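You operate a simulated robot arm through the tools that you are given. There is no shell and no other tool.

The job below is to be done with a simulated robot arm. You get a single attempt, and the scene is never put back.

Task
Set a cotton wash to start in two hours and lock the keys.
Fine: press start, then the child lock; a tablet is in the drawer.

The check looks at the end state, three seconds after you hand in, the way a careful person would. Anything else that was tipped, shoved, dropped, spilled or broken makes it a failure.

Robot
A 7-joint arm with a two-finger parallel gripper, fixed in place. Base frame: the origin is on the floor under the middle of its stand, x ahead of it, y to its left, z up. Lengths are in mm, angles in rad, forces in N, time in s.
It reaches about 1247 mm from its shoulder. Its first joint turns from -2.304 to 2.304 rad. Payload 3.91 kg.
The TCP is the grasp point between the finger pads, 30 mm short of the fingertips. In the tool frame z runs along the fingers and y along their closing line. The gripper opens to 110 mm. The fingers are 20 mm wide and 10 mm thick; the gripper's body (48 by 112 mm) begins 55 mm behind the TCP.
Orientation is that of the tool frame in the base frame, as [roll, pitch, yaw] about the fixed x, y, z axes, in that order (R = Rz(yaw) Ry(pitch) Rx(roll)). With the fingers straight down and closing along the base's y, the tool's x points along the base's -x, its y along +y and its z along -z.

Tools
- The arm moves only by the tool jog_arm. Its argument "commands" is one flat list of numbers, 7 for each row, row after row: the finger opening in mm, from 0 to 110, then the shift along the tool's x, y, z in mm, then the turn, a rotation vector about the tool's x, y, z in rad. In form: [claw, tx, ty, tz, rx, ry, rz, claw, tx, ty, tz, rx, ry, rz, ...]. A call has 1 to 20 rows; each row is the pose to reach, as a shift and turn from the pose commanded when the call began, along the tool's axes at that moment. Rows are played at 5 a second. More than 50 mm and 0.15 rad between two rows, or a gripper value outside its range, and nothing of the call is played. Where a pose cannot be reached the arm comes as near as it can. A force on the tool above 40 N (or 10 N above the force at the start of the call, whichever is more), or a blocked arm, ends the call early, and 0.2 s more pass. The fingers move at their own pace (about 108 mm/s each) and stop on an object; they squeeze with about 28 N. The grip force told is the motor's: it shows also when the fingers shut on nothing. Time passes only in rows, and 0.2 s behind the last, so rows that repeat a pose let the fingers close. The reply holds the time, the measured pose of the TCP, the force on the tool along the base axes, the opening and the grip force, in the units named above and with some noise, with the torque about the TCP (base axes, N m) and any sound that the robot's microphone picked up.
- Cameras (640 x 400 px; columns grow to the right, rows downward): "scene" is fixed at [221.7, 648.4, 1415.6]; the picture's right is [-0.24, -0.97, 0.00], its down [-0.52, 0.13, -0.85] and it looks along [0.82, -0.20, -0.53] (base axes); focal length 350 px, centre (320, 200). "wrist" rides on the gripper at [72, 17, -103] in the tool frame; the picture's right is [-0.23, 0.97, 0.00], its down [-0.76, -0.18, -0.62] and it looks along [-0.61, -0.14, 0.78] (tool axes); focal length 222 px, centre (320, 200).
- grab_frame(camera): a new picture of that camera. It takes no simulated time.
- measure_at(camera, pixels): for up to 12 pixels [column, row] of the newest picture of that camera ("zoom" is the newest enlarged one), the place [x, y, z] in the base frame of the surface seen there, good to about 3 mm. It takes no simulated time.
- zoom(camera, box): a new picture of the part [left, top, right, bottom] of that camera's present view, enlarged. It takes no simulated time.
- close_job(): hands the job in; it is judged then, once.

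Unless the task says otherwise, let go and move clear before handing in.

The tools are called after "Emit:" as name(argument=value, ...) on one line, values as JSON. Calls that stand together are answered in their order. jog_arm: Moves the arm, as the interface text tells. Its arguments: {"type":"object","properties":{"commands":{"type":"array"}},"required":["commands"]} The other tools are called the same way: grab_frame (camera) takes a picture; measure_at (camera, pixels) gives the place of the surface under pixels of a picture; zoom (camera, box) takes an enlarged picture of a part of a camera's view; close_job () hands the job in.

At the start:

```text
clock: 0.0
eef_pos: [470.3, 369.1, 1175.6]
tool_rot: [-3.141, 0.001, -3.14]
force: [-0.2, -0.3, 0.4]
moment: [-0.02, 0.02, 0.04]
grip_width: 109.9
gripper_force: 0.1
```

scene: 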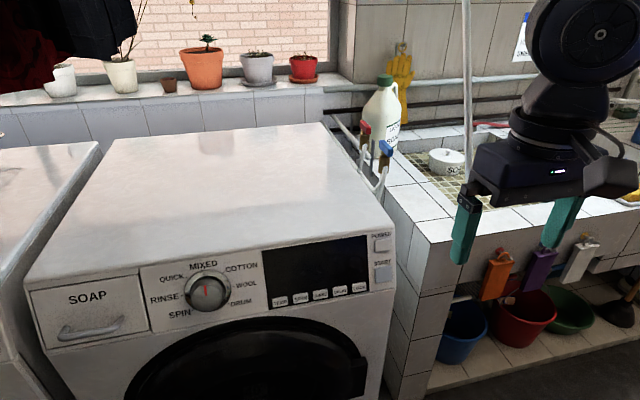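
wrist: 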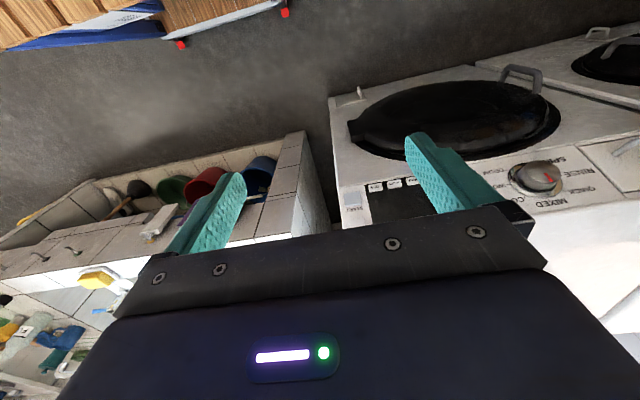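

The scene picture shows a washing machine with a soap drawer (88,305), a program dial at (208,290), a display with small keys (275-360,295) and two buttons at (382,245) and (382,272). I'll zoom in on the panel to read labels.

Emit:
zoom(camera="scene", box=[255, 225, 405, 319])

Emit:
zoom(camera="scene", box=[20, 240, 270, 396])

```text
4.26 times, centred on (330, 272) of scene
```

zoom: 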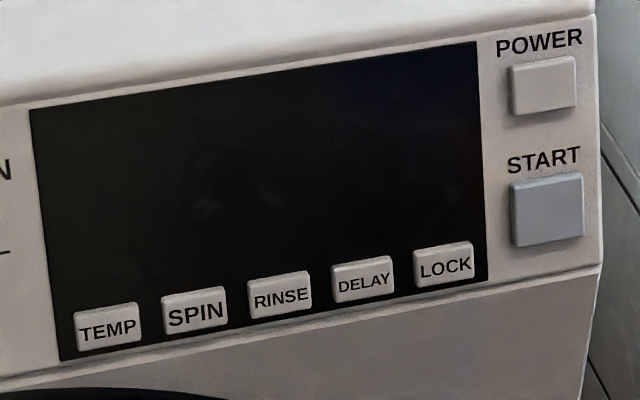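

```text
2.56 times, centred on (145, 318) of scene
```

zoom: 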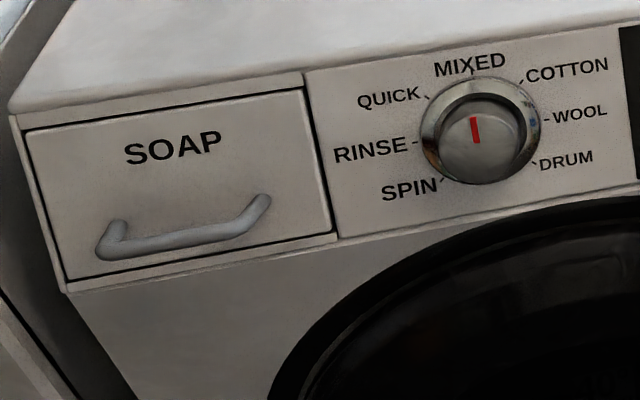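

The panel has POWER (545,85 zoom), START (547,210), DELAY (363,280), LOCK (445,265), and the dial currently points to MIXED; the display is dark so it's off. I'll measure the panel points.

Emit:
grab_frame(camera="scene")

Emit:
measure_at(camera="scene", pixels=[[383, 245], [383, 273], [340, 290], [359, 287], [208, 290], [208, 283], [255, 285], [155, 300], [318, 265], [245, 350], [300, 302], [383, 257]])

Emit:
zoom(camera="scene", box=[100, 290, 420, 400])

Emit:
zoom(camera="scene", box=[160, 250, 256, 310])

```text
taken
```

scene: 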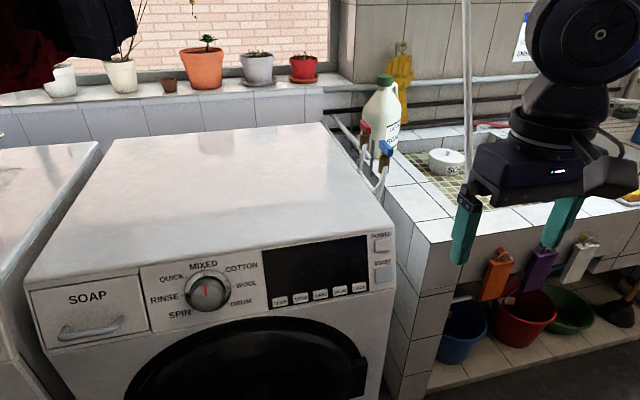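

```text
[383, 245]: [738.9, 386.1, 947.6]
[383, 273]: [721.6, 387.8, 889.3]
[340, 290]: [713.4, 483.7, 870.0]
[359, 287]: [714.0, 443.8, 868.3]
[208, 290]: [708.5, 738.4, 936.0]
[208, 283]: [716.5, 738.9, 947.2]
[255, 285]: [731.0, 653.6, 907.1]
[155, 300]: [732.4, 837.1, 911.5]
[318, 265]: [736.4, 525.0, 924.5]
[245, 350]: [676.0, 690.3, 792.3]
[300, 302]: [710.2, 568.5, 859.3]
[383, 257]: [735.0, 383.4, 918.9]
```

```text
2.00 times, centred on (260, 345) of scene
```

zoom: 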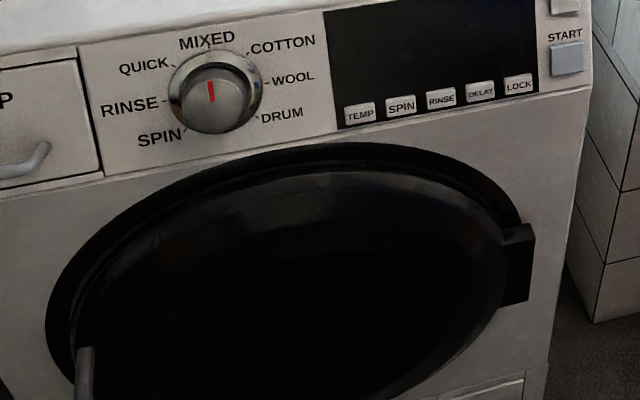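

```text
6.67 times, centred on (208, 280) of scene
```

zoom: 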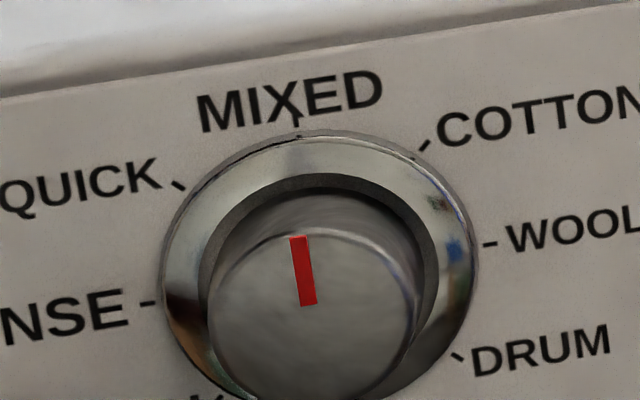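

The door's seal seems closed and the dial's red mark points at MIXED. I'll measure more panel points to determine the panel's tilt and the dial's size.

Emit:
zoom(camera="scene", box=[255, 225, 405, 319])

Emit:
measure_at(camera="zoom", pixels=[[543, 85], [547, 210], [363, 280], [445, 265], [538, 135], [490, 60], [492, 200], [100, 150], [100, 270], [400, 100], [400, 220], [280, 296]])

Emit:
measure_at(camera="zoom", pixels=[[512, 70], [574, 60], [517, 110], [574, 105], [514, 188], [580, 180], [518, 242], [582, 234], [334, 270], [392, 262], [415, 255], [472, 246]])

```text
4.26 times, centred on (330, 272) of scene
```

zoom: 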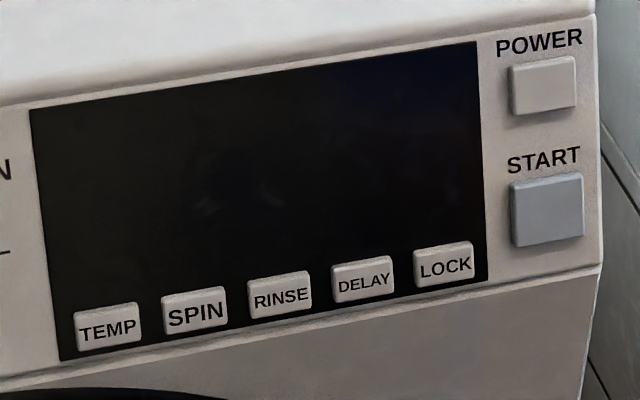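

```text
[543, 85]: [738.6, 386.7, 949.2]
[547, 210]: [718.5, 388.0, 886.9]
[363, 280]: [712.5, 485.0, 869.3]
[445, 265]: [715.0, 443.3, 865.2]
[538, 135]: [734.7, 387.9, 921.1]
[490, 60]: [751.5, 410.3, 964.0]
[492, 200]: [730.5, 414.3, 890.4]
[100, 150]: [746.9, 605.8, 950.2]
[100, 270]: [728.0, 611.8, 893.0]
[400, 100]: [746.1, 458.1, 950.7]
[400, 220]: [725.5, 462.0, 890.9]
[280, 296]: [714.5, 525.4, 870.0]
```

```text
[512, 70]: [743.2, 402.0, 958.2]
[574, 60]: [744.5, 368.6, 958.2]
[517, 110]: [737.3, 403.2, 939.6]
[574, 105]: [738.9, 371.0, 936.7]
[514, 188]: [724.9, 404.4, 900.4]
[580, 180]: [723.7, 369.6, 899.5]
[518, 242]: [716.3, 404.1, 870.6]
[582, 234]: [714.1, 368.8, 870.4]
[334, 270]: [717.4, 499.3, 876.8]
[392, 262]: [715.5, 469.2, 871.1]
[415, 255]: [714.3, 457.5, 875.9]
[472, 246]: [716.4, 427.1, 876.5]
```

The panel tilts back about 0.3 rad (POWER face ≈ [739,387,948], START ≈ [720,388,886], DELAY ≈ [713,485,869], LOCK ≈ [715,443,867], dial ≈ y 738). I'll also check the surroundings (counter and dial ring) before moving the gripper.

Emit:
measure_at(camera="scene", pixels=[[430, 240], [395, 200], [480, 225], [384, 82], [250, 250], [110, 250], [365, 365], [495, 270], [548, 245], [590, 255], [60, 330], [320, 130]])

Emit:
zoom(camera="wrist", box=[0, 0, 320, 200])

Emit:
zoom(camera="scene", box=[160, 250, 256, 330])

Emit:
measure_at(camera="zoom", pixels=[[312, 140], [420, 155], [488, 243], [460, 355], [180, 185], [150, 302], [310, 300], [230, 320], [410, 300], [300, 150], [180, 250], [462, 260]])

```text
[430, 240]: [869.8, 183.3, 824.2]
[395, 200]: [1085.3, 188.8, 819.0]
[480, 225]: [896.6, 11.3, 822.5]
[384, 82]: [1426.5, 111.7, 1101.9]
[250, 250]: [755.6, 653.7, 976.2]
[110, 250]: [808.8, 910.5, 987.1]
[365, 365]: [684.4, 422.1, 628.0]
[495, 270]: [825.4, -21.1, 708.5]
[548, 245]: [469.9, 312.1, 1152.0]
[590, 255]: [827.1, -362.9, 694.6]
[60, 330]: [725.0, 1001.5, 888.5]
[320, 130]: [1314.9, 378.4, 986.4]
```

```text
2.00 times, centred on (160, 100) of wrist
```

zoom: 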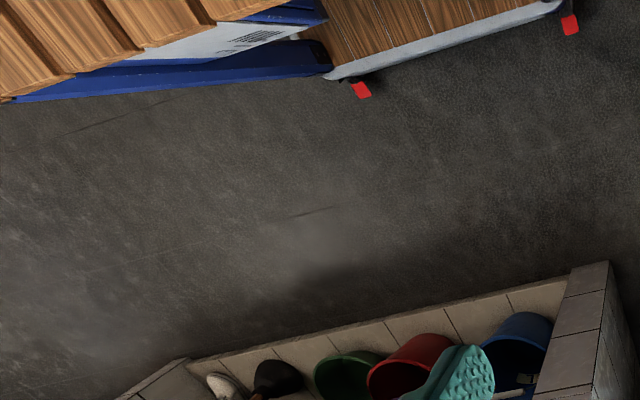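

```text
5.00 times, centred on (208, 290) of scene
```

zoom: 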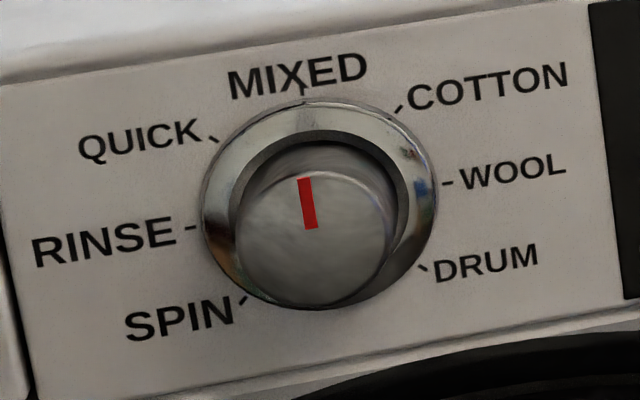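

```text
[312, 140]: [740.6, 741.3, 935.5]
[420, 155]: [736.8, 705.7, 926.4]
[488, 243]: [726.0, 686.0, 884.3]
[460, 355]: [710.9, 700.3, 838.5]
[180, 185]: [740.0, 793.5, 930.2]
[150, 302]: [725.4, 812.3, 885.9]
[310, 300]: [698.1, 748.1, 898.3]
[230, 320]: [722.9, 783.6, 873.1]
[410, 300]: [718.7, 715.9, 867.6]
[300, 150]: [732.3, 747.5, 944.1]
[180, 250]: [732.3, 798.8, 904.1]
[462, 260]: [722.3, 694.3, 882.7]
```

The dial ticks are in the last zoom at MIXED (304,92), COTTON (400,108), WOOL (447,184), RINSE (190,227), etc. I'll measure them to get the dial axis and the angle to turn.

Emit:
measure_at(camera="zoom", pixels=[[304, 88], [400, 108], [447, 184], [423, 268], [212, 139], [190, 227], [243, 300], [315, 238], [245, 235], [385, 225], [320, 180], [320, 295]])

Emit:
measure_at(camera="zoom", pixels=[[290, 152], [400, 165], [425, 200], [215, 190], [305, 185], [312, 225], [260, 240], [370, 240], [320, 280], [255, 190], [375, 165], [320, 200]])

```text
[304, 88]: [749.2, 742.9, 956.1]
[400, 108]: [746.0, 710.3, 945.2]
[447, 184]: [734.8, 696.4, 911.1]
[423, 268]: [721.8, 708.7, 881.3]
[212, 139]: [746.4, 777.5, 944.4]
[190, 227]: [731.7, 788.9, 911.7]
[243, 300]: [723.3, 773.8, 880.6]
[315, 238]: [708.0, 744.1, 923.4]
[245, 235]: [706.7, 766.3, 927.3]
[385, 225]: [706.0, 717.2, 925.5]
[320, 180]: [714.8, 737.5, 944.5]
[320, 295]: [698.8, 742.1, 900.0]
```

```text
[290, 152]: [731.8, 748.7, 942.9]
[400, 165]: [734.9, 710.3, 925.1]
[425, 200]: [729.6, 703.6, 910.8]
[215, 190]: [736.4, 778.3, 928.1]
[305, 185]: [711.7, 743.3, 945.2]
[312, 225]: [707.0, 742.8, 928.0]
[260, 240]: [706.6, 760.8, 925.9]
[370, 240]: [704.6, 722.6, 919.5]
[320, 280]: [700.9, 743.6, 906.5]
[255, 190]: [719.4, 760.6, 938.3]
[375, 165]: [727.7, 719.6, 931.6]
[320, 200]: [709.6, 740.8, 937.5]
```

The tick spacing is 45° (dial axis ≈ y 742.6, z 911 on the panel; knob face about 30 mm proud, about 50 mm across). Now I'll close the fingers and swing the tool to face the panel, hovering about 80 mm in front of POWER.

Emit:
jog_arm(commands=[0, -14, 1.8, 12, 0, -0.127, 0, 0, -28, 3.6, 24, 0, -0.254, 0, 0, -42, 5.4, 36, 0, -0.381, 0, 0, -56, 7.2, 48, 0, -0.508, 0, 0, -70, 9, 60, 0, -0.635, 0])

Emit:
grab_frame(camera="scene")

Emit:
grab_frame(camera="wrist")

```text
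clock: 1.2
eef_pos: [541.1, 380.9, 1117.4]
tool_rot: [3.141, 0.637, -3.14]
force: [0.2, 0.0, 0.2]
moment: [0.02, 0.01, 0.03]
grip_width: 0.0
gripper_force: 28.1
```

```text
taken
```

scene: 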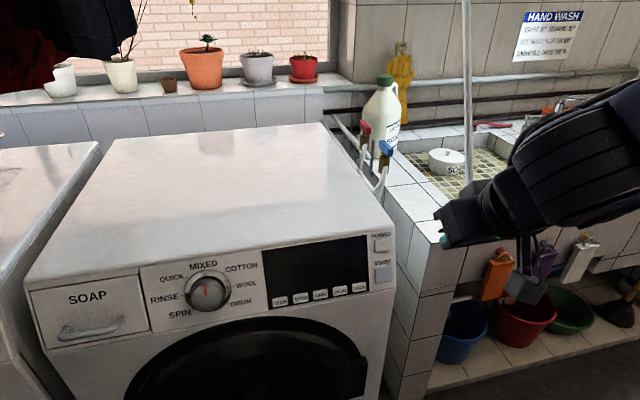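

```text
taken
```

wrist: 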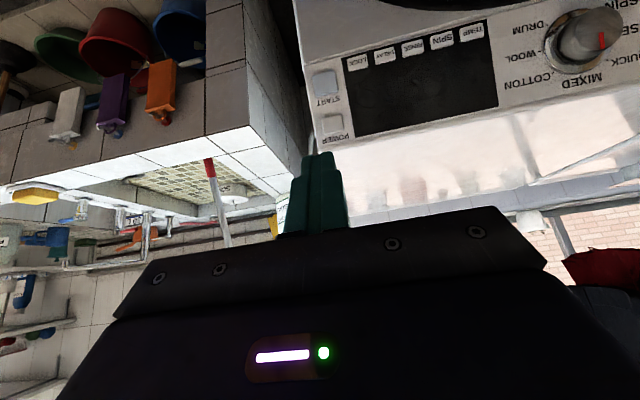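

The wrist view shows the panel (POWER at (333,125), START (325,85)) ahead of the closed fingers, upside-down as expected. I'll finish the turn to face the panel squarely, stopping about 80 mm in front of POWER.

Emit:
jog_arm(commands=[0, 1.2, 1.2, 33, 0, -0.127, 0, 0, 2.4, 2.4, 66, 0, -0.254, 0, 0, 3.6, 3.6, 99, 0, -0.381, 0, 0, 4.8, 4.8, 132, 0, -0.508, 0, 0, 6, 6, 164, 0, -0.635, 0])

Emit:
grab_frame(camera="scene")

Emit:
grab_frame(camera="wrist")

```text
clock: 2.4
eef_pos: [634.2, 386.5, 984.4]
tool_rot: [3.136, 1.273, 3.137]
force: [-0.6, 0.0, 0.4]
moment: [0.0, 0.0, 0.0]
grip_width: 0.0
gripper_force: 27.7
```

```text
taken
```

scene: 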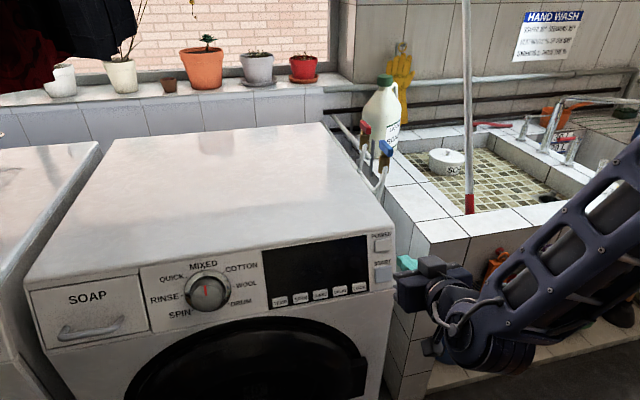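

```text
taken
```

wrist: 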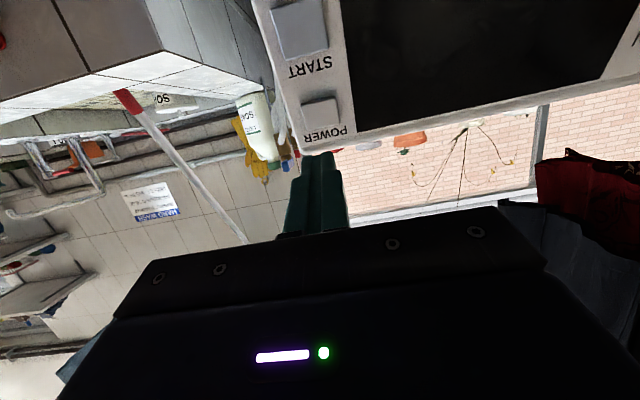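

The wrist picture shows POWER at (322,113) and START at (300,28) just ahead of the closed fingertips. I'll cross-measure the buttons from here.

Emit:
measure_at(camera="wrist", pixels=[[322, 113], [306, 103], [336, 100], [308, 125], [339, 122], [300, 28], [280, 15], [322, 45], [345, 130], [420, 80]])

Emit:
zoom(camera="wrist", box=[240, 60, 400, 160])

```text
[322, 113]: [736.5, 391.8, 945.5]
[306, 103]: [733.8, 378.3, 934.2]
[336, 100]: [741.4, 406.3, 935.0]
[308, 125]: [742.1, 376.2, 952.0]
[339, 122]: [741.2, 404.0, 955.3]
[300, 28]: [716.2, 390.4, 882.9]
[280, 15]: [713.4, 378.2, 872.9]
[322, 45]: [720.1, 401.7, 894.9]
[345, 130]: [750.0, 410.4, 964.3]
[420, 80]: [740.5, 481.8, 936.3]
```

```text
4.00 times, centred on (320, 110) of wrist
```

zoom: 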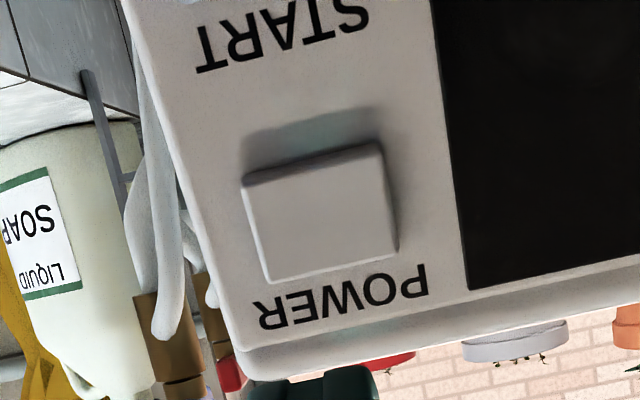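

POWER's centre is about [738.5, 389, 946.5]. I'll align the tip with it and advance to roughly 10 mm before contact, then check.

Emit:
jog_arm(commands=[0, 6, 2.5, 0, 0, 0, 0, 0, 6, 2.5, 25, 0, 0, 0, 0, 6, 2.5, 50, 0, 0, 0, 0, 6, 2.5, 68, 0, 0, 0, 0, 6, 2.5, 68, 0, 0, 0])

Emit:
zoom(camera="wrist", box=[240, 60, 400, 160])

Emit:
zoom(camera="scene", box=[300, 215, 460, 315])

```text
clock: 3.6
eef_pos: [695.3, 390.5, 957.8]
tool_rot: [-3.141, 1.27, 3.14]
force: [0.3, -0.1, 0.2]
moment: [0.02, -0.01, 0.0]
grip_width: 0.0
gripper_force: 27.2
```

```text
4.00 times, centred on (320, 110) of wrist
```

zoom: 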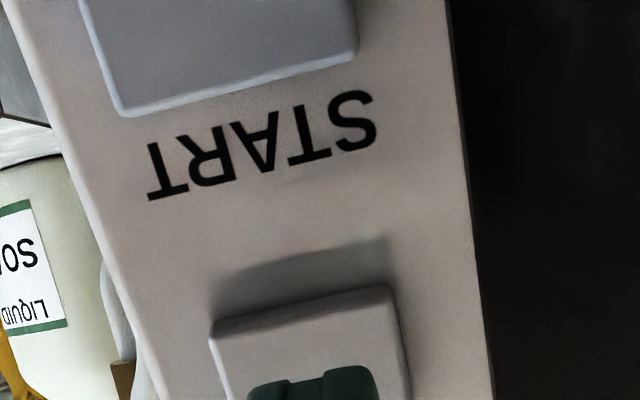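

```text
4.00 times, centred on (380, 265) of scene
```

zoom: 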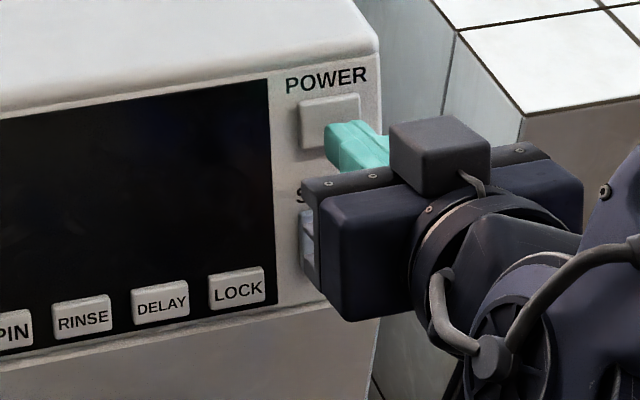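

The fingertip is centred on POWER with about 14 mm left. I'll press in small steps, then back off.

Emit:
jog_arm(commands=[0, 0, 0, 8, 0, 0, 0, 0, 0, 0, 12, 0, 0, 0, 0, 0, 0, 14, 0, 0, 0, 0, 0, 0, 16, 0, 0, 0, 0, 0, 0, 18, 0, 0, 0, 0, 0, 0, 8, 0, 0, 0, 0, 0, 0, 0, 0, 0, 0])

Emit:
zoom(camera="scene", box=[240, 215, 400, 315])

```text
clock: 5.2
eef_pos: [695.9, 387.0, 953.9]
tool_rot: [-3.141, 1.271, -3.141]
force: [0.4, 0.4, -0.6]
moment: [-0.01, 0.01, 0.0]
grip_width: 0.0
gripper_force: 27.8
heard: click
```

```text
4.00 times, centred on (320, 265) of scene
```

zoom: 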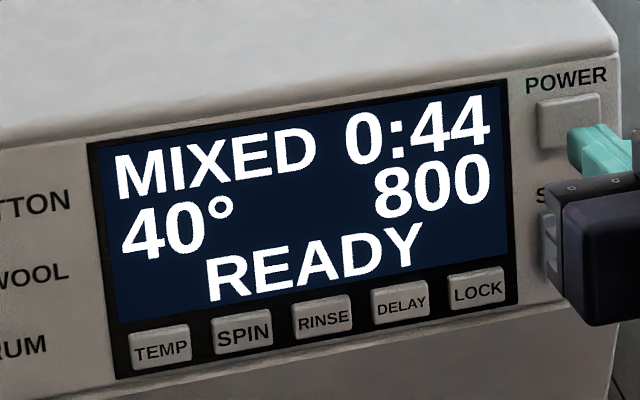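

The display is on: "MIXED 0:44 40° 800 READY" and a click was heard. Next I'll back off and slide sideways to a spot about 110 mm off the panel in front of the dial, opening the fingers.

Emit:
jog_arm(commands=[0, 0, 0, -40, 0, 0, 0, 0, 10, 30, -60, 0, 0, 0, 0, 20, 75, -60, 0, 0, 0, 0, 32, 120, -60, 0, 0, 0, 0, 32, 165, -60, 0, 0, 0, 30, 32, 210, -60, 0, 0, 0, 60, 32, 255, -60, 0, 0, 0, 90, 32, 300, -60, 0, 0, 0, 90, 32, 335, -60, 0, 0, 0, 90, 32, 353.7, -60, 0, 0, 0, 90, 32, 353.7, -60, 0, 0, 0])

Emit:
grab_frame(camera="wrist")

Emit:
grab_frame(camera="scene")

```text
clock: 7.6
eef_pos: [629.5, 741.0, 940.8]
tool_rot: [-3.14, 1.27, -3.14]
force: [-0.9, 0.5, 0.6]
moment: [0.0, -0.01, -0.02]
grip_width: 90.2
gripper_force: 0.0
```

```text
taken
```

wrist: 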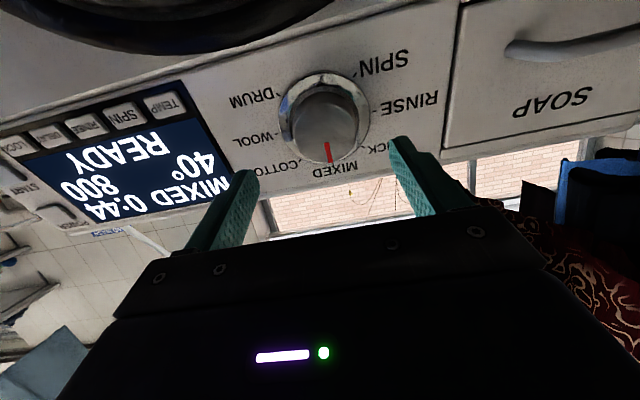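

```text
taken
```

scene: 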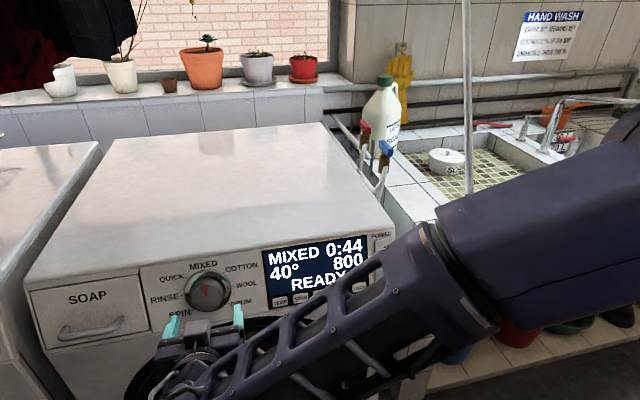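

The fingers straddle the dial direction; the knob appears at about (325,120) in the wrist view. I'll zoom and measure the knob from here for better alignment.

Emit:
zoom(camera="wrist", box=[240, 60, 400, 160])

Emit:
measure_at(camera="wrist", pixels=[[328, 135], [302, 135], [355, 130], [325, 115], [328, 155], [330, 80], [290, 110], [366, 105], [315, 72], [345, 165], [286, 140], [368, 128]])

```text
4.00 times, centred on (320, 110) of wrist
```

zoom: 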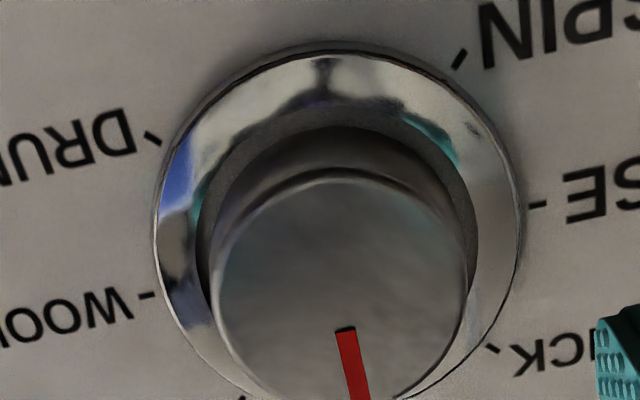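

```text
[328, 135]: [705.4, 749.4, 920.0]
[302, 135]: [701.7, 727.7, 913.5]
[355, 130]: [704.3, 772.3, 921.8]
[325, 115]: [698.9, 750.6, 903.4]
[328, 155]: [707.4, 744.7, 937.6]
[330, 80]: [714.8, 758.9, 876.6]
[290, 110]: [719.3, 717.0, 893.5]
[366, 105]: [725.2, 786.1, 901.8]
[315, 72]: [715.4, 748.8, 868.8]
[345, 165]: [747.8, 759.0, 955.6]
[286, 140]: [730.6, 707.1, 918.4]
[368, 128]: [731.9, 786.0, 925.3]
```

The wrist gives the knob centre slightly further left (y≈747) than the scene (y≈742.6). I'll measure opposite edges and ticks again in this zoom to settle the centre.

Emit:
measure_at(camera="zoom", pixels=[[226, 270], [458, 270], [240, 240], [445, 240], [342, 290], [345, 190], [152, 138], [460, 58], [538, 203], [146, 295], [160, 240], [518, 220]])

Emit:
zoom(camera="scene", box=[140, 240, 300, 340])

```text
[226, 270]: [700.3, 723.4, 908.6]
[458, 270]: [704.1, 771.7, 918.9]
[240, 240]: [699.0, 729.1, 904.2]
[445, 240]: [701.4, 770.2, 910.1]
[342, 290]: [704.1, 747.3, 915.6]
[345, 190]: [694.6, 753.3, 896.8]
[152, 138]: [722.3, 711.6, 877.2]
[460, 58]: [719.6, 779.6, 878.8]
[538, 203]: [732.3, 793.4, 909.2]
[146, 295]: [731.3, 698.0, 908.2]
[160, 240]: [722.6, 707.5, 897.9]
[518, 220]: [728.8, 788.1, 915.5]
```

```text
4.00 times, centred on (220, 290) of scene
```

zoom: 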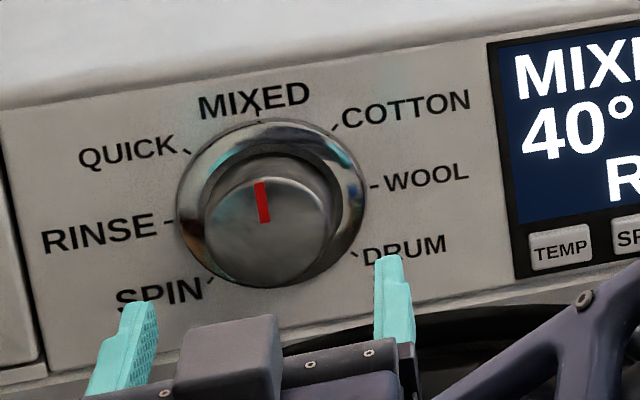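

Averaging both views, the dial axis is at about y=744, z=910 on the panel. I'll advance with fingers at 90 mm so the tips surround the knob, ending about 9 mm off the panel.

Emit:
jog_arm(commands=[90, 0, 2, 20, 0, 0, 0, 90, 0, 2, 40, 0, 0, 0, 90, 0, 2, 55, 0, 0, 0, 90, 0, 2, 63, 0, 0, 0, 90, 0, 2, 68, 0, 0, 0, 90, 0, 2, 68, 0, 0, 0])

Emit:
grab_frame(camera="wrist")

Emit:
zoom(camera="scene", box=[140, 240, 300, 340])

```text
clock: 9.0
eef_pos: [692.8, 742.8, 921.9]
tool_rot: [3.141, 1.272, -3.141]
force: [-0.4, 0.6, 0.3]
moment: [0.03, 0.0, 0.0]
grip_width: 90.0
gripper_force: 0.1
```

```text
taken
```

wrist: 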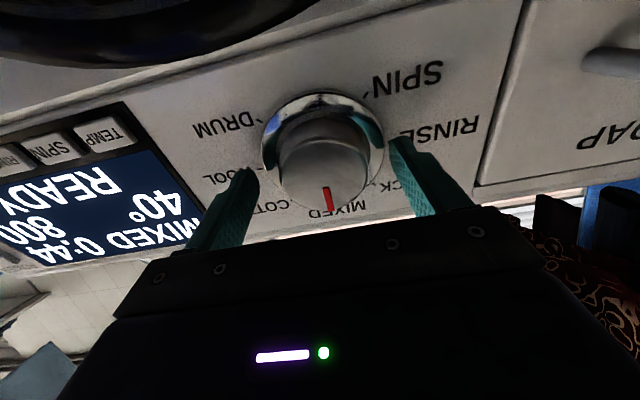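

```text
4.00 times, centred on (220, 290) of scene
```

zoom: 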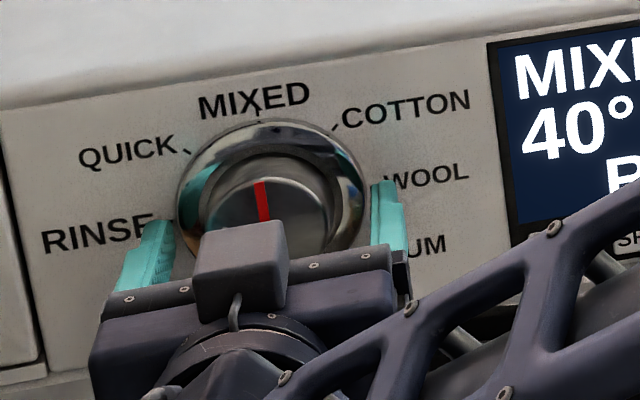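

The fingers sit on either side of the knob and look centred. Now closing on it.

Emit:
jog_arm(commands=[60, 0, 0, 0, 0, 0, 0, 40, 0, 0, 0, 0, 0, 0, 40, 0, 0, 0, 0, 0, 0])

Emit:
grab_frame(camera="wrist")

```text
clock: 9.8
eef_pos: [694.0, 745.0, 922.3]
tool_rot: [3.138, 1.268, 3.142]
force: [10.0, 31.9, 1.1]
moment: [0.36, 0.26, 1.18]
grip_width: 56.9
gripper_force: 44.9
```

```text
taken
```

wrist: 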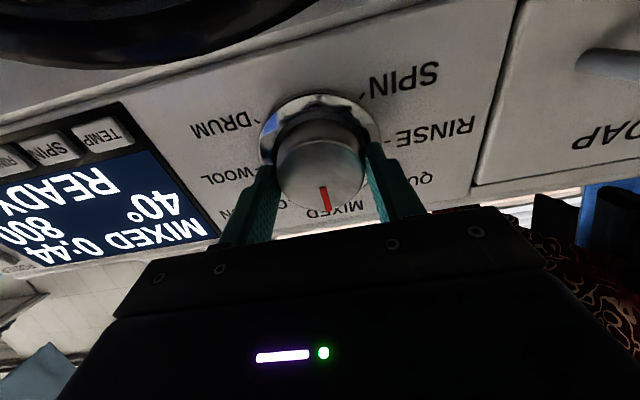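

The fingers stopped at 56.9 mm with a side force of about +32 N in y, so the knob's axis is a bit further to +y. I'll shift +y to relieve it.

Emit:
jog_arm(commands=[40, 0, 1, 0, 0, 0, 0, 40, 0, 2, 0, 0, 0, 0, 40, 0, 2, 0, 0, 0, 0])

```text
clock: 10.6
eef_pos: [692.9, 745.4, 922.3]
tool_rot: [-3.137, 1.271, -3.139]
force: [-19.6, 1.6, 5.1]
moment: [-0.16, -0.61, -0.45]
grip_width: 56.7
gripper_force: 45.3
```

Side force is now near zero. I'll rotate the tool +45° about its approach axis (clockwise seen from the front) to bring the mark to COTTON.

Emit:
jog_arm(commands=[40, 0, 0, 0, 0, 0, 0.1, 40, 0, 0, 0, 0, 0, 0.2, 40, 0, 0, 0, 0, 0, 0.3, 40, 0, 0, 0, 0, 0, 0.4, 40, 0, 0, 0, 0, 0, 0.4, 40, 0, 0, 0, 0, 0, 0.4])

Emit:
zoom(camera="scene", box=[140, 225, 380, 375])

Emit:
grab_frame(camera="wrist")

```text
clock: 12.0
eef_pos: [693.7, 744.1, 921.8]
tool_rot: [2.244, 1.075, 2.184]
force: [-28.8, -10.3, -1.8]
moment: [-0.08, 0.59, -0.29]
grip_width: 56.8
gripper_force: 44.6
```

```text
2.67 times, centred on (260, 300) of scene
```

zoom: 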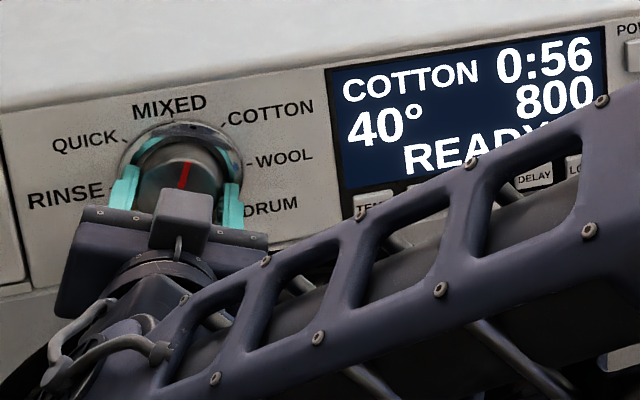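

```text
taken
```

wrist: 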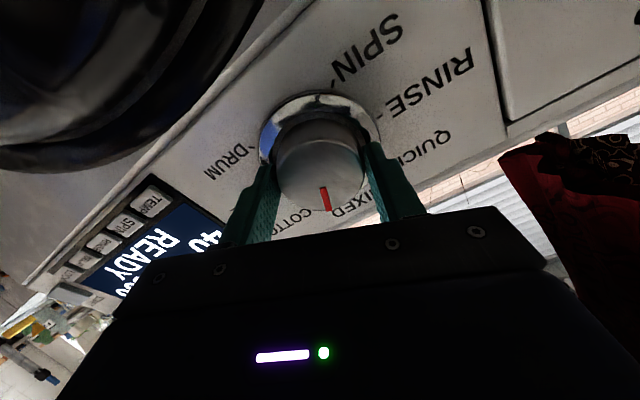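

The knob turned with the fingers and the display already reads COTTON 0:56. I'll rotate the remaining ~0.385 rad so the mark is fully on COTTON, easing back 1 mm to relieve the axial force.

Emit:
jog_arm(commands=[40, 0, 0, -0.5, 0, 0, 0.1, 40, 0, 0, -1, 0, 0, 0.2, 40, 0, 0, -1, 0, 0, 0.3, 40, 0, 0, -1, 0, 0, 0.385, 40, 0, 0, -1, 0, 0, 0.385])

Emit:
zoom(camera="scene", box=[140, 225, 380, 375])

Emit:
grab_frame(camera="wrist")

```text
clock: 13.2
eef_pos: [691.9, 744.7, 921.6]
tool_rot: [1.985, 0.741, 1.856]
force: [12.0, 8.3, -11.4]
moment: [0.04, -0.19, 0.21]
grip_width: 57.0
gripper_force: 44.9
```

```text
2.67 times, centred on (260, 300) of scene
```

zoom: 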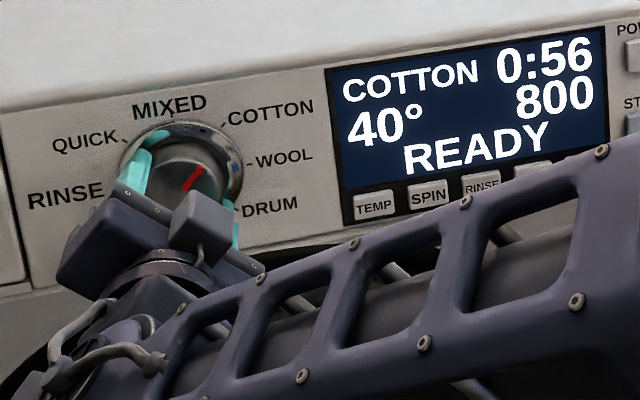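

```text
taken
```

wrist: 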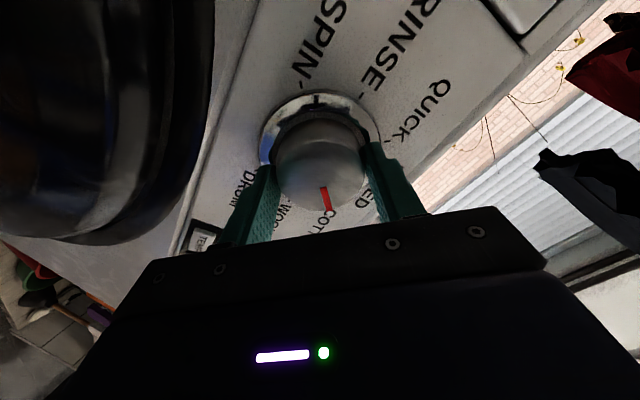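

The mark points at COTTON and the display reads "COTTON 0:56". Now I'll open the fingers and back straight off the knob.

Emit:
jog_arm(commands=[70, 0, 0, 0, 0, 0, 0, 80, 0, 0, 0, 0, 0, 0, 80, 0, 0, 0, 0, 0, 0, 80, 0, 0, -20, 0, 0, 0, 80, 0, 0, -45, 0, 0, 0, 80, 0, 0, -75, 0, 0, 0])

Emit:
zoom(camera="scene", box=[140, 225, 380, 375])

```text
clock: 14.6
eef_pos: [622.9, 746.4, 946.7]
tool_rot: [1.985, 0.742, 1.859]
force: [1.0, 0.1, -0.3]
moment: [-0.02, -0.03, 0.02]
grip_width: 79.9
gripper_force: 0.1
```

```text
2.67 times, centred on (260, 300) of scene
```

zoom: 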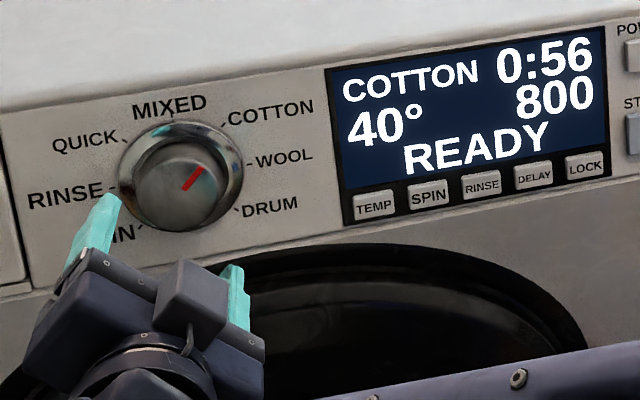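

The dial stays on COTTON after release. I'll rotate the wrist back by 45° and close the fingers here, clear of the panel.

Emit:
jog_arm(commands=[40, 0, 0, -10, 0, 0, -0.13, 20, 0, 0, -10, 0, 0, -0.26, 0, 0, 0, -10, 0, 0, -0.39, 0, 0, 0, -10, 0, 0, -0.52, 0, 0, 0, -10, 0, 0, -0.65, 0, 0, 0, -10, 0, 0, -0.785, 0, 0, 0, -10, 0, 0, -0.785])

Emit:
zoom(camera="scene", box=[255, 225, 405, 319])

Emit:
measure_at(camera="zoom", pixels=[[363, 280], [363, 270], [338, 283], [390, 275], [365, 292], [445, 265], [445, 253], [418, 267], [472, 260], [448, 278], [547, 210], [547, 200]])

Emit:
grab_frame(camera="wrist")

```text
clock: 16.2
eef_pos: [612.9, 746.2, 947.9]
tool_rot: [-3.136, 1.272, -3.136]
force: [1.1, 0.4, 0.1]
moment: [0.03, -0.01, -0.02]
grip_width: 0.1
gripper_force: 27.5
```

```text
4.26 times, centred on (330, 272) of scene
```

zoom: 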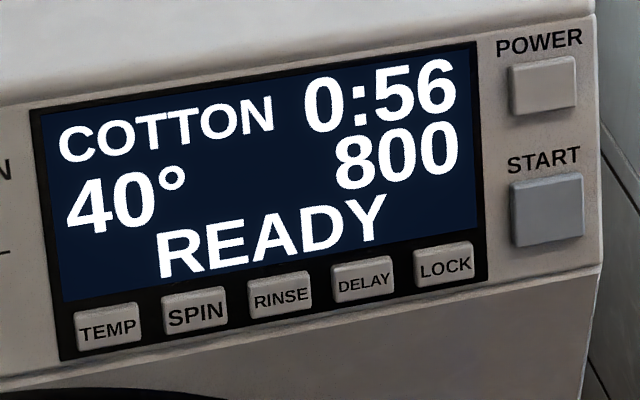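

```text
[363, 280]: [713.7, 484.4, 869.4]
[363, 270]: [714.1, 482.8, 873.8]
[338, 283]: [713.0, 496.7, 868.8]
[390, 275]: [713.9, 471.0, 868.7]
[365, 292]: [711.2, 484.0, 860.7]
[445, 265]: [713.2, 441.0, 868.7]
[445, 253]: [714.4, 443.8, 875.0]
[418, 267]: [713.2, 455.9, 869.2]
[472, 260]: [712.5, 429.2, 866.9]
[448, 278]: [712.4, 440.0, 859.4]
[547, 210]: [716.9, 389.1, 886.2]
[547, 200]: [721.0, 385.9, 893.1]
```

```text
taken
```

wrist: 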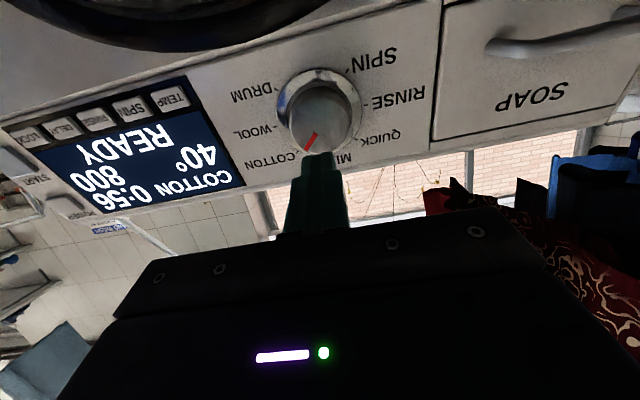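

The display shows COTTON 0:56, READY. DELAY's face centre is about [712.5, 485, 868]; I'll slide over to hover about 20 mm in front of it.

Emit:
jog_arm(commands=[0, 8, -45, 0, 0, 0, 0, 0, 16, -90, 0, 0, 0, 0, 0, 24, -135, 0, 0, 0, 0, 0, 32, -180, 0, 0, 0, 0, 0, 40, -225, 10, 0, 0, 0, 0, 46.5, -261, 25, 0, 0, 0, 0, 46.5, -261, 50, 0, 0, 0, 0, 46.5, -261, 69, 0, 0, 0, 0, 46.5, -261, 69, 0, 0, 0])

Emit:
zoom(camera="wrist", box=[200, 40, 440, 190])

Emit:
zoom(camera="scene", box=[240, 215, 420, 328])

```text
clock: 18.2
eef_pos: [664.0, 485.2, 884.0]
tool_rot: [-3.14, 1.27, 3.14]
force: [0.1, 0.3, 0.8]
moment: [0.01, -0.02, 0.01]
grip_width: 0.0
gripper_force: 28.1
```

```text
2.67 times, centred on (320, 115) of wrist
```

zoom: 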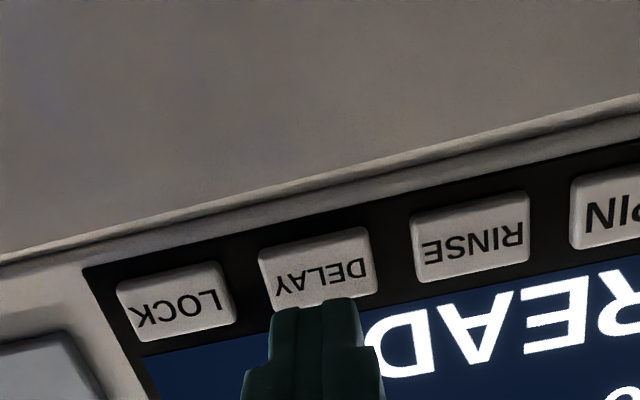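

```text
3.54 times, centred on (330, 272) of scene
```

zoom: 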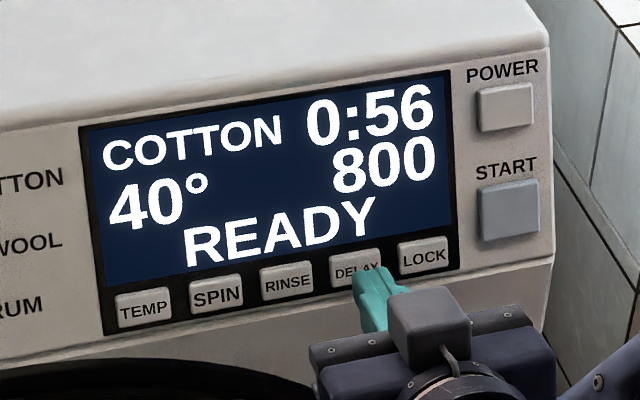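

The tip lines up with DELAY (zoom wrist (318,268)). A quick cross-measurement from the wrist before pressing.

Emit:
zoom(camera="wrist", box=[200, 40, 440, 190])

Emit:
measure_at(camera="zoom", pixels=[[318, 268], [268, 275], [366, 262], [315, 250], [320, 288], [180, 302], [130, 310], [225, 295], [315, 310], [315, 330]])

```text
2.67 times, centred on (320, 115) of wrist
```

zoom: 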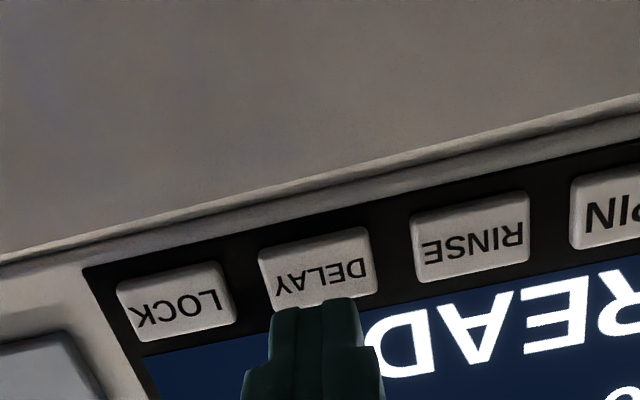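

```text
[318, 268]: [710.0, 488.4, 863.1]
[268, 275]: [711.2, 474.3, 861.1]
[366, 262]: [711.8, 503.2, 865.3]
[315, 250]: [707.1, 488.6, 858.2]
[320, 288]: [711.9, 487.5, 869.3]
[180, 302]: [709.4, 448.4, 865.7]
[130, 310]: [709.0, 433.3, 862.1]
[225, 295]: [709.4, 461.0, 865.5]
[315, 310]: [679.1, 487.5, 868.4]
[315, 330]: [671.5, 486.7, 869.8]
```

Both views agree within a few mm (DELAY centre ≈ [712, 486, 867]). Pressing DELAY once in small steps and then backing off.

Emit:
jog_arm(commands=[0, 1.5, 1, 10, 0, 0, 0, 0, 1.5, 1, 16, 0, 0, 0, 0, 1.5, 1, 19, 0, 0, 0, 0, 1.5, 1, 21, 0, 0, 0, 0, 1.5, 1, 23, 0, 0, 0, 0, 1.5, 1, 12, 0, 0, 0, 0, 1.5, 1, 5, 0, 0, 0])

Emit:
zoom(camera="scene", box=[240, 215, 420, 328])

```text
clock: 19.8
eef_pos: [668.7, 486.2, 881.0]
tool_rot: [-3.141, 1.27, -3.14]
force: [-0.1, -1.6, 0.3]
moment: [0.02, 0.03, 0.0]
grip_width: 0.0
gripper_force: 27.6
heard: click
```

```text
3.54 times, centred on (330, 272) of scene
```

zoom: 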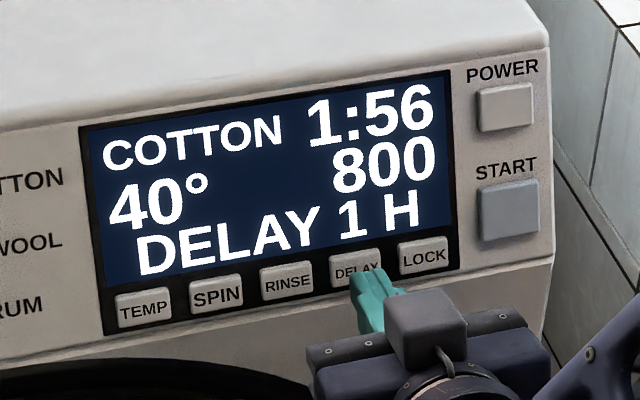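

One press gave "DELAY 1 H". One more identical press should give 2 H.

Emit:
jog_arm(commands=[0, 0, 0, 7, 0, 0, 0, 0, 0, 0, 12, 0, 0, 0, 0, 0, 0, 14, 0, 0, 0, 0, 0, 0, 16, 0, 0, 0, 0, 0, 0, 18, 0, 0, 0, 0, 0, 0, 7, 0, 0, 0, 0, 0, 0, 0, 0, 0, 0])

Emit:
zoom(camera="scene", box=[240, 215, 420, 328])

```text
clock: 21.4
eef_pos: [666.5, 485.8, 878.9]
tool_rot: [-3.14, 1.267, -3.139]
force: [0.5, 0.7, -0.6]
moment: [0.0, -0.01, 0.02]
grip_width: 0.0
gripper_force: 27.1
heard: click
```

```text
3.54 times, centred on (330, 272) of scene
```

zoom: 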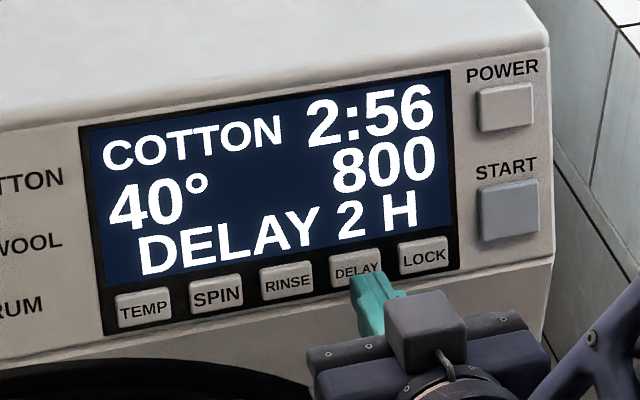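

"COTTON 2:56, DELAY 2 H" is shown. Next is START (face centre ≈ [718.5, 389.5, 885]): back off, move over, and hover about 20 mm in front.

Emit:
jog_arm(commands=[0, 0, 0, -30, 0, 0, 0, 0, -10, -40, -30, 0, 0, 0, 0, -19.5, -80, -30, 0, 0, 0, 0, -19.5, -96.5, -25, 0, 0, 0, 0, -19.5, -96.5, -4.4, 0, 0, 0, 0, -19.5, -96.5, -4.4, 0, 0, 0])

Emit:
zoom(camera="wrist", box=[200, 40, 440, 190])

Emit:
zoom(camera="scene", box=[240, 215, 420, 328])

Emit:
measure_at(camera="wrist", pixels=[[318, 135], [300, 135], [340, 130], [318, 120]])

```text
clock: 22.8
eef_pos: [670.4, 388.0, 900.0]
tool_rot: [-3.141, 1.27, 3.14]
force: [-0.3, 0.9, -0.1]
moment: [0.0, 0.01, -0.01]
grip_width: 0.0
gripper_force: 28.0
```

```text
2.67 times, centred on (320, 115) of wrist
```

zoom: 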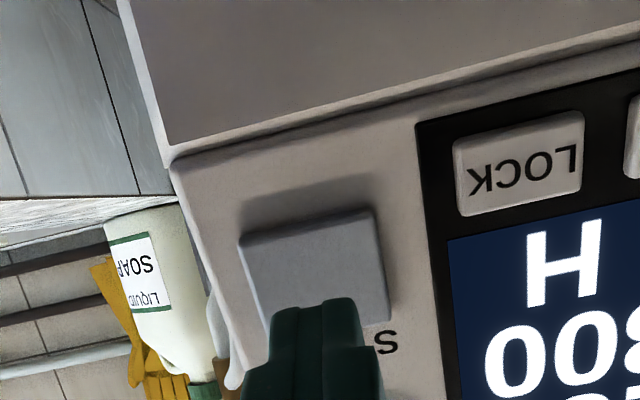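

```text
3.54 times, centred on (330, 272) of scene
```

zoom: 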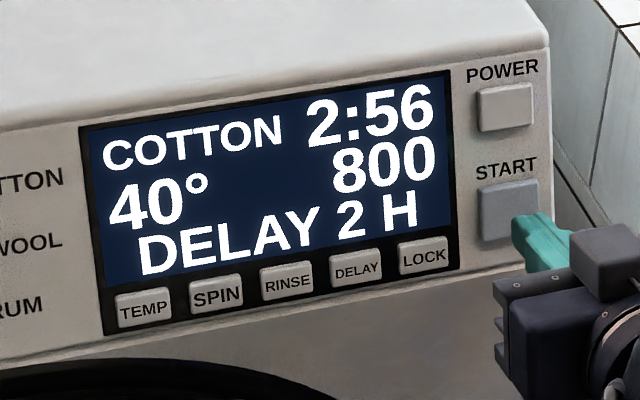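

```text
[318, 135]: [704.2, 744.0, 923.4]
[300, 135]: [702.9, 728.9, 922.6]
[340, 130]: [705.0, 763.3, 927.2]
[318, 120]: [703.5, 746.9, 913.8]
```

The tip is centred on START in the wrist zoom (315,270). Pressing START once in small steps. (The last wrist measurement was of an old frame, so I'm ignoring it.)

Emit:
jog_arm(commands=[0, 0, 0, 10, 0, 0, 0, 0, 0, 0, 16, 0, 0, 0, 0, 0, 0, 19, 0, 0, 0, 0, 0, 0, 21, 0, 0, 0, 0, 0, 0, 23, 0, 0, 0, 0, 0, 0, 12, 0, 0, 0, 0, 0, 0, 0, 0, 0, 0])

Emit:
zoom(camera="scene", box=[240, 215, 420, 328])

```text
clock: 24.4
eef_pos: [668.2, 387.2, 899.4]
tool_rot: [3.141, 1.271, 3.14]
force: [-0.4, 0.1, -0.2]
moment: [0.02, 0.02, -0.01]
grip_width: 0.1
gripper_force: 28.1
heard: click
```

```text
3.54 times, centred on (330, 272) of scene
```

zoom: 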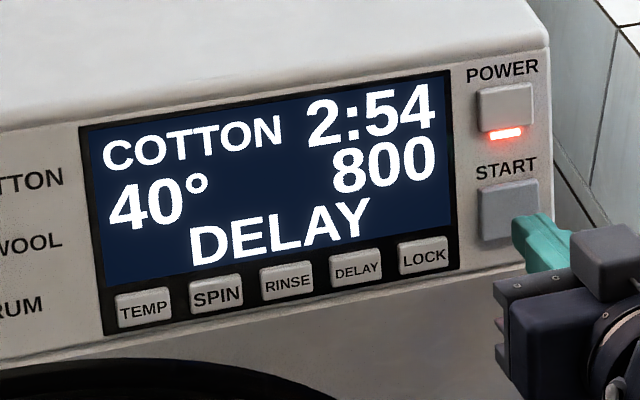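

START took: "DELAY 2:54" counting down and a red light on. Now to LOCK (≈ [712, 444.5, 867]): back off, slide over, and hover 20 mm in front.

Emit:
jog_arm(commands=[0, 0, 0, -30, 0, 0, 0, 0, 10, 28, -30, 0, 0, 0, 0, 19.5, 55, -30, 0, 0, 0, 0, 19.5, 55, -0.7, 0, 0, 0, 0, 19.5, 55, -0.7, 0, 0, 0])

Emit:
zoom(camera="wrist", box=[200, 40, 440, 190])

Emit:
zoom(camera="scene", box=[240, 215, 420, 328])

```text
clock: 25.6
eef_pos: [660.6, 441.8, 881.3]
tool_rot: [-3.139, 1.269, -3.14]
force: [1.0, 0.9, -0.1]
moment: [-0.01, 0.02, 0.0]
grip_width: 0.3
gripper_force: 28.0
```

```text
2.67 times, centred on (320, 115) of wrist
```

zoom: 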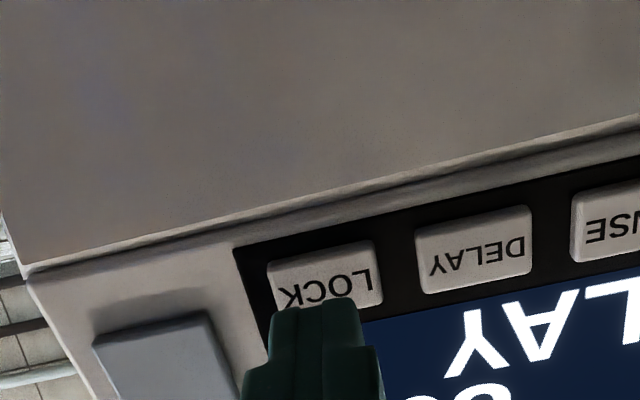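

```text
3.54 times, centred on (330, 272) of scene
```

zoom: 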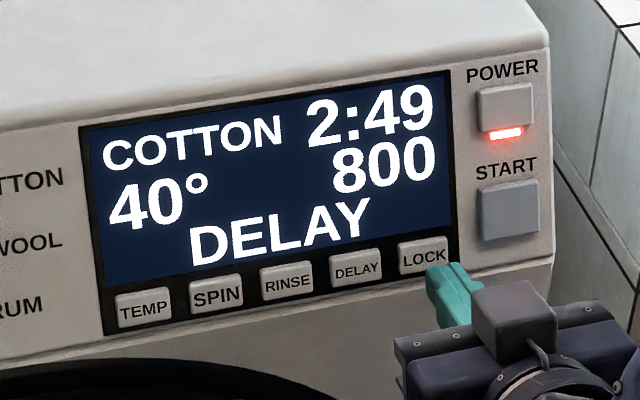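

The tip is nearly centred on LOCK (key centre about 2 mm further to +y). I'll correct that and press LOCK once.

Emit:
jog_arm(commands=[0, 0, 2, 10, 0, 0, 0, 0, 0, 2, 16, 0, 0, 0, 0, 0, 2, 19, 0, 0, 0, 0, 0, 2, 21, 0, 0, 0, 0, 0, 2, 23, 0, 0, 0, 0, 0, 2, 12, 0, 0, 0, 0, 0, 2, 5, 0, 0, 0])

Emit:
zoom(camera="scene", box=[240, 215, 420, 328])

```text
clock: 27.2
eef_pos: [669.0, 446.4, 881.1]
tool_rot: [3.14, 1.271, 3.14]
force: [0.6, -0.8, 0.0]
moment: [0.01, 0.0, 0.01]
grip_width: 0.0
gripper_force: 27.7
heard: click
```

```text
3.54 times, centred on (330, 272) of scene
```

zoom: 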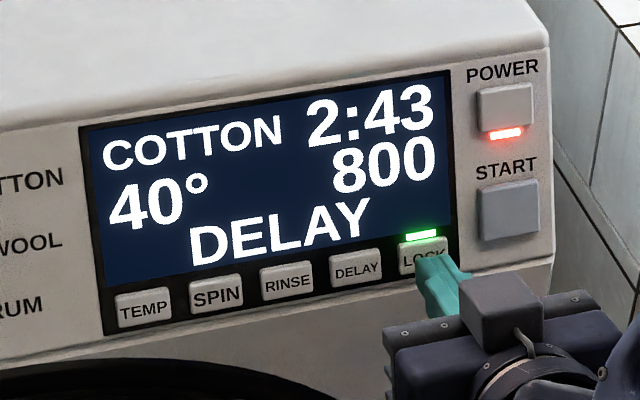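

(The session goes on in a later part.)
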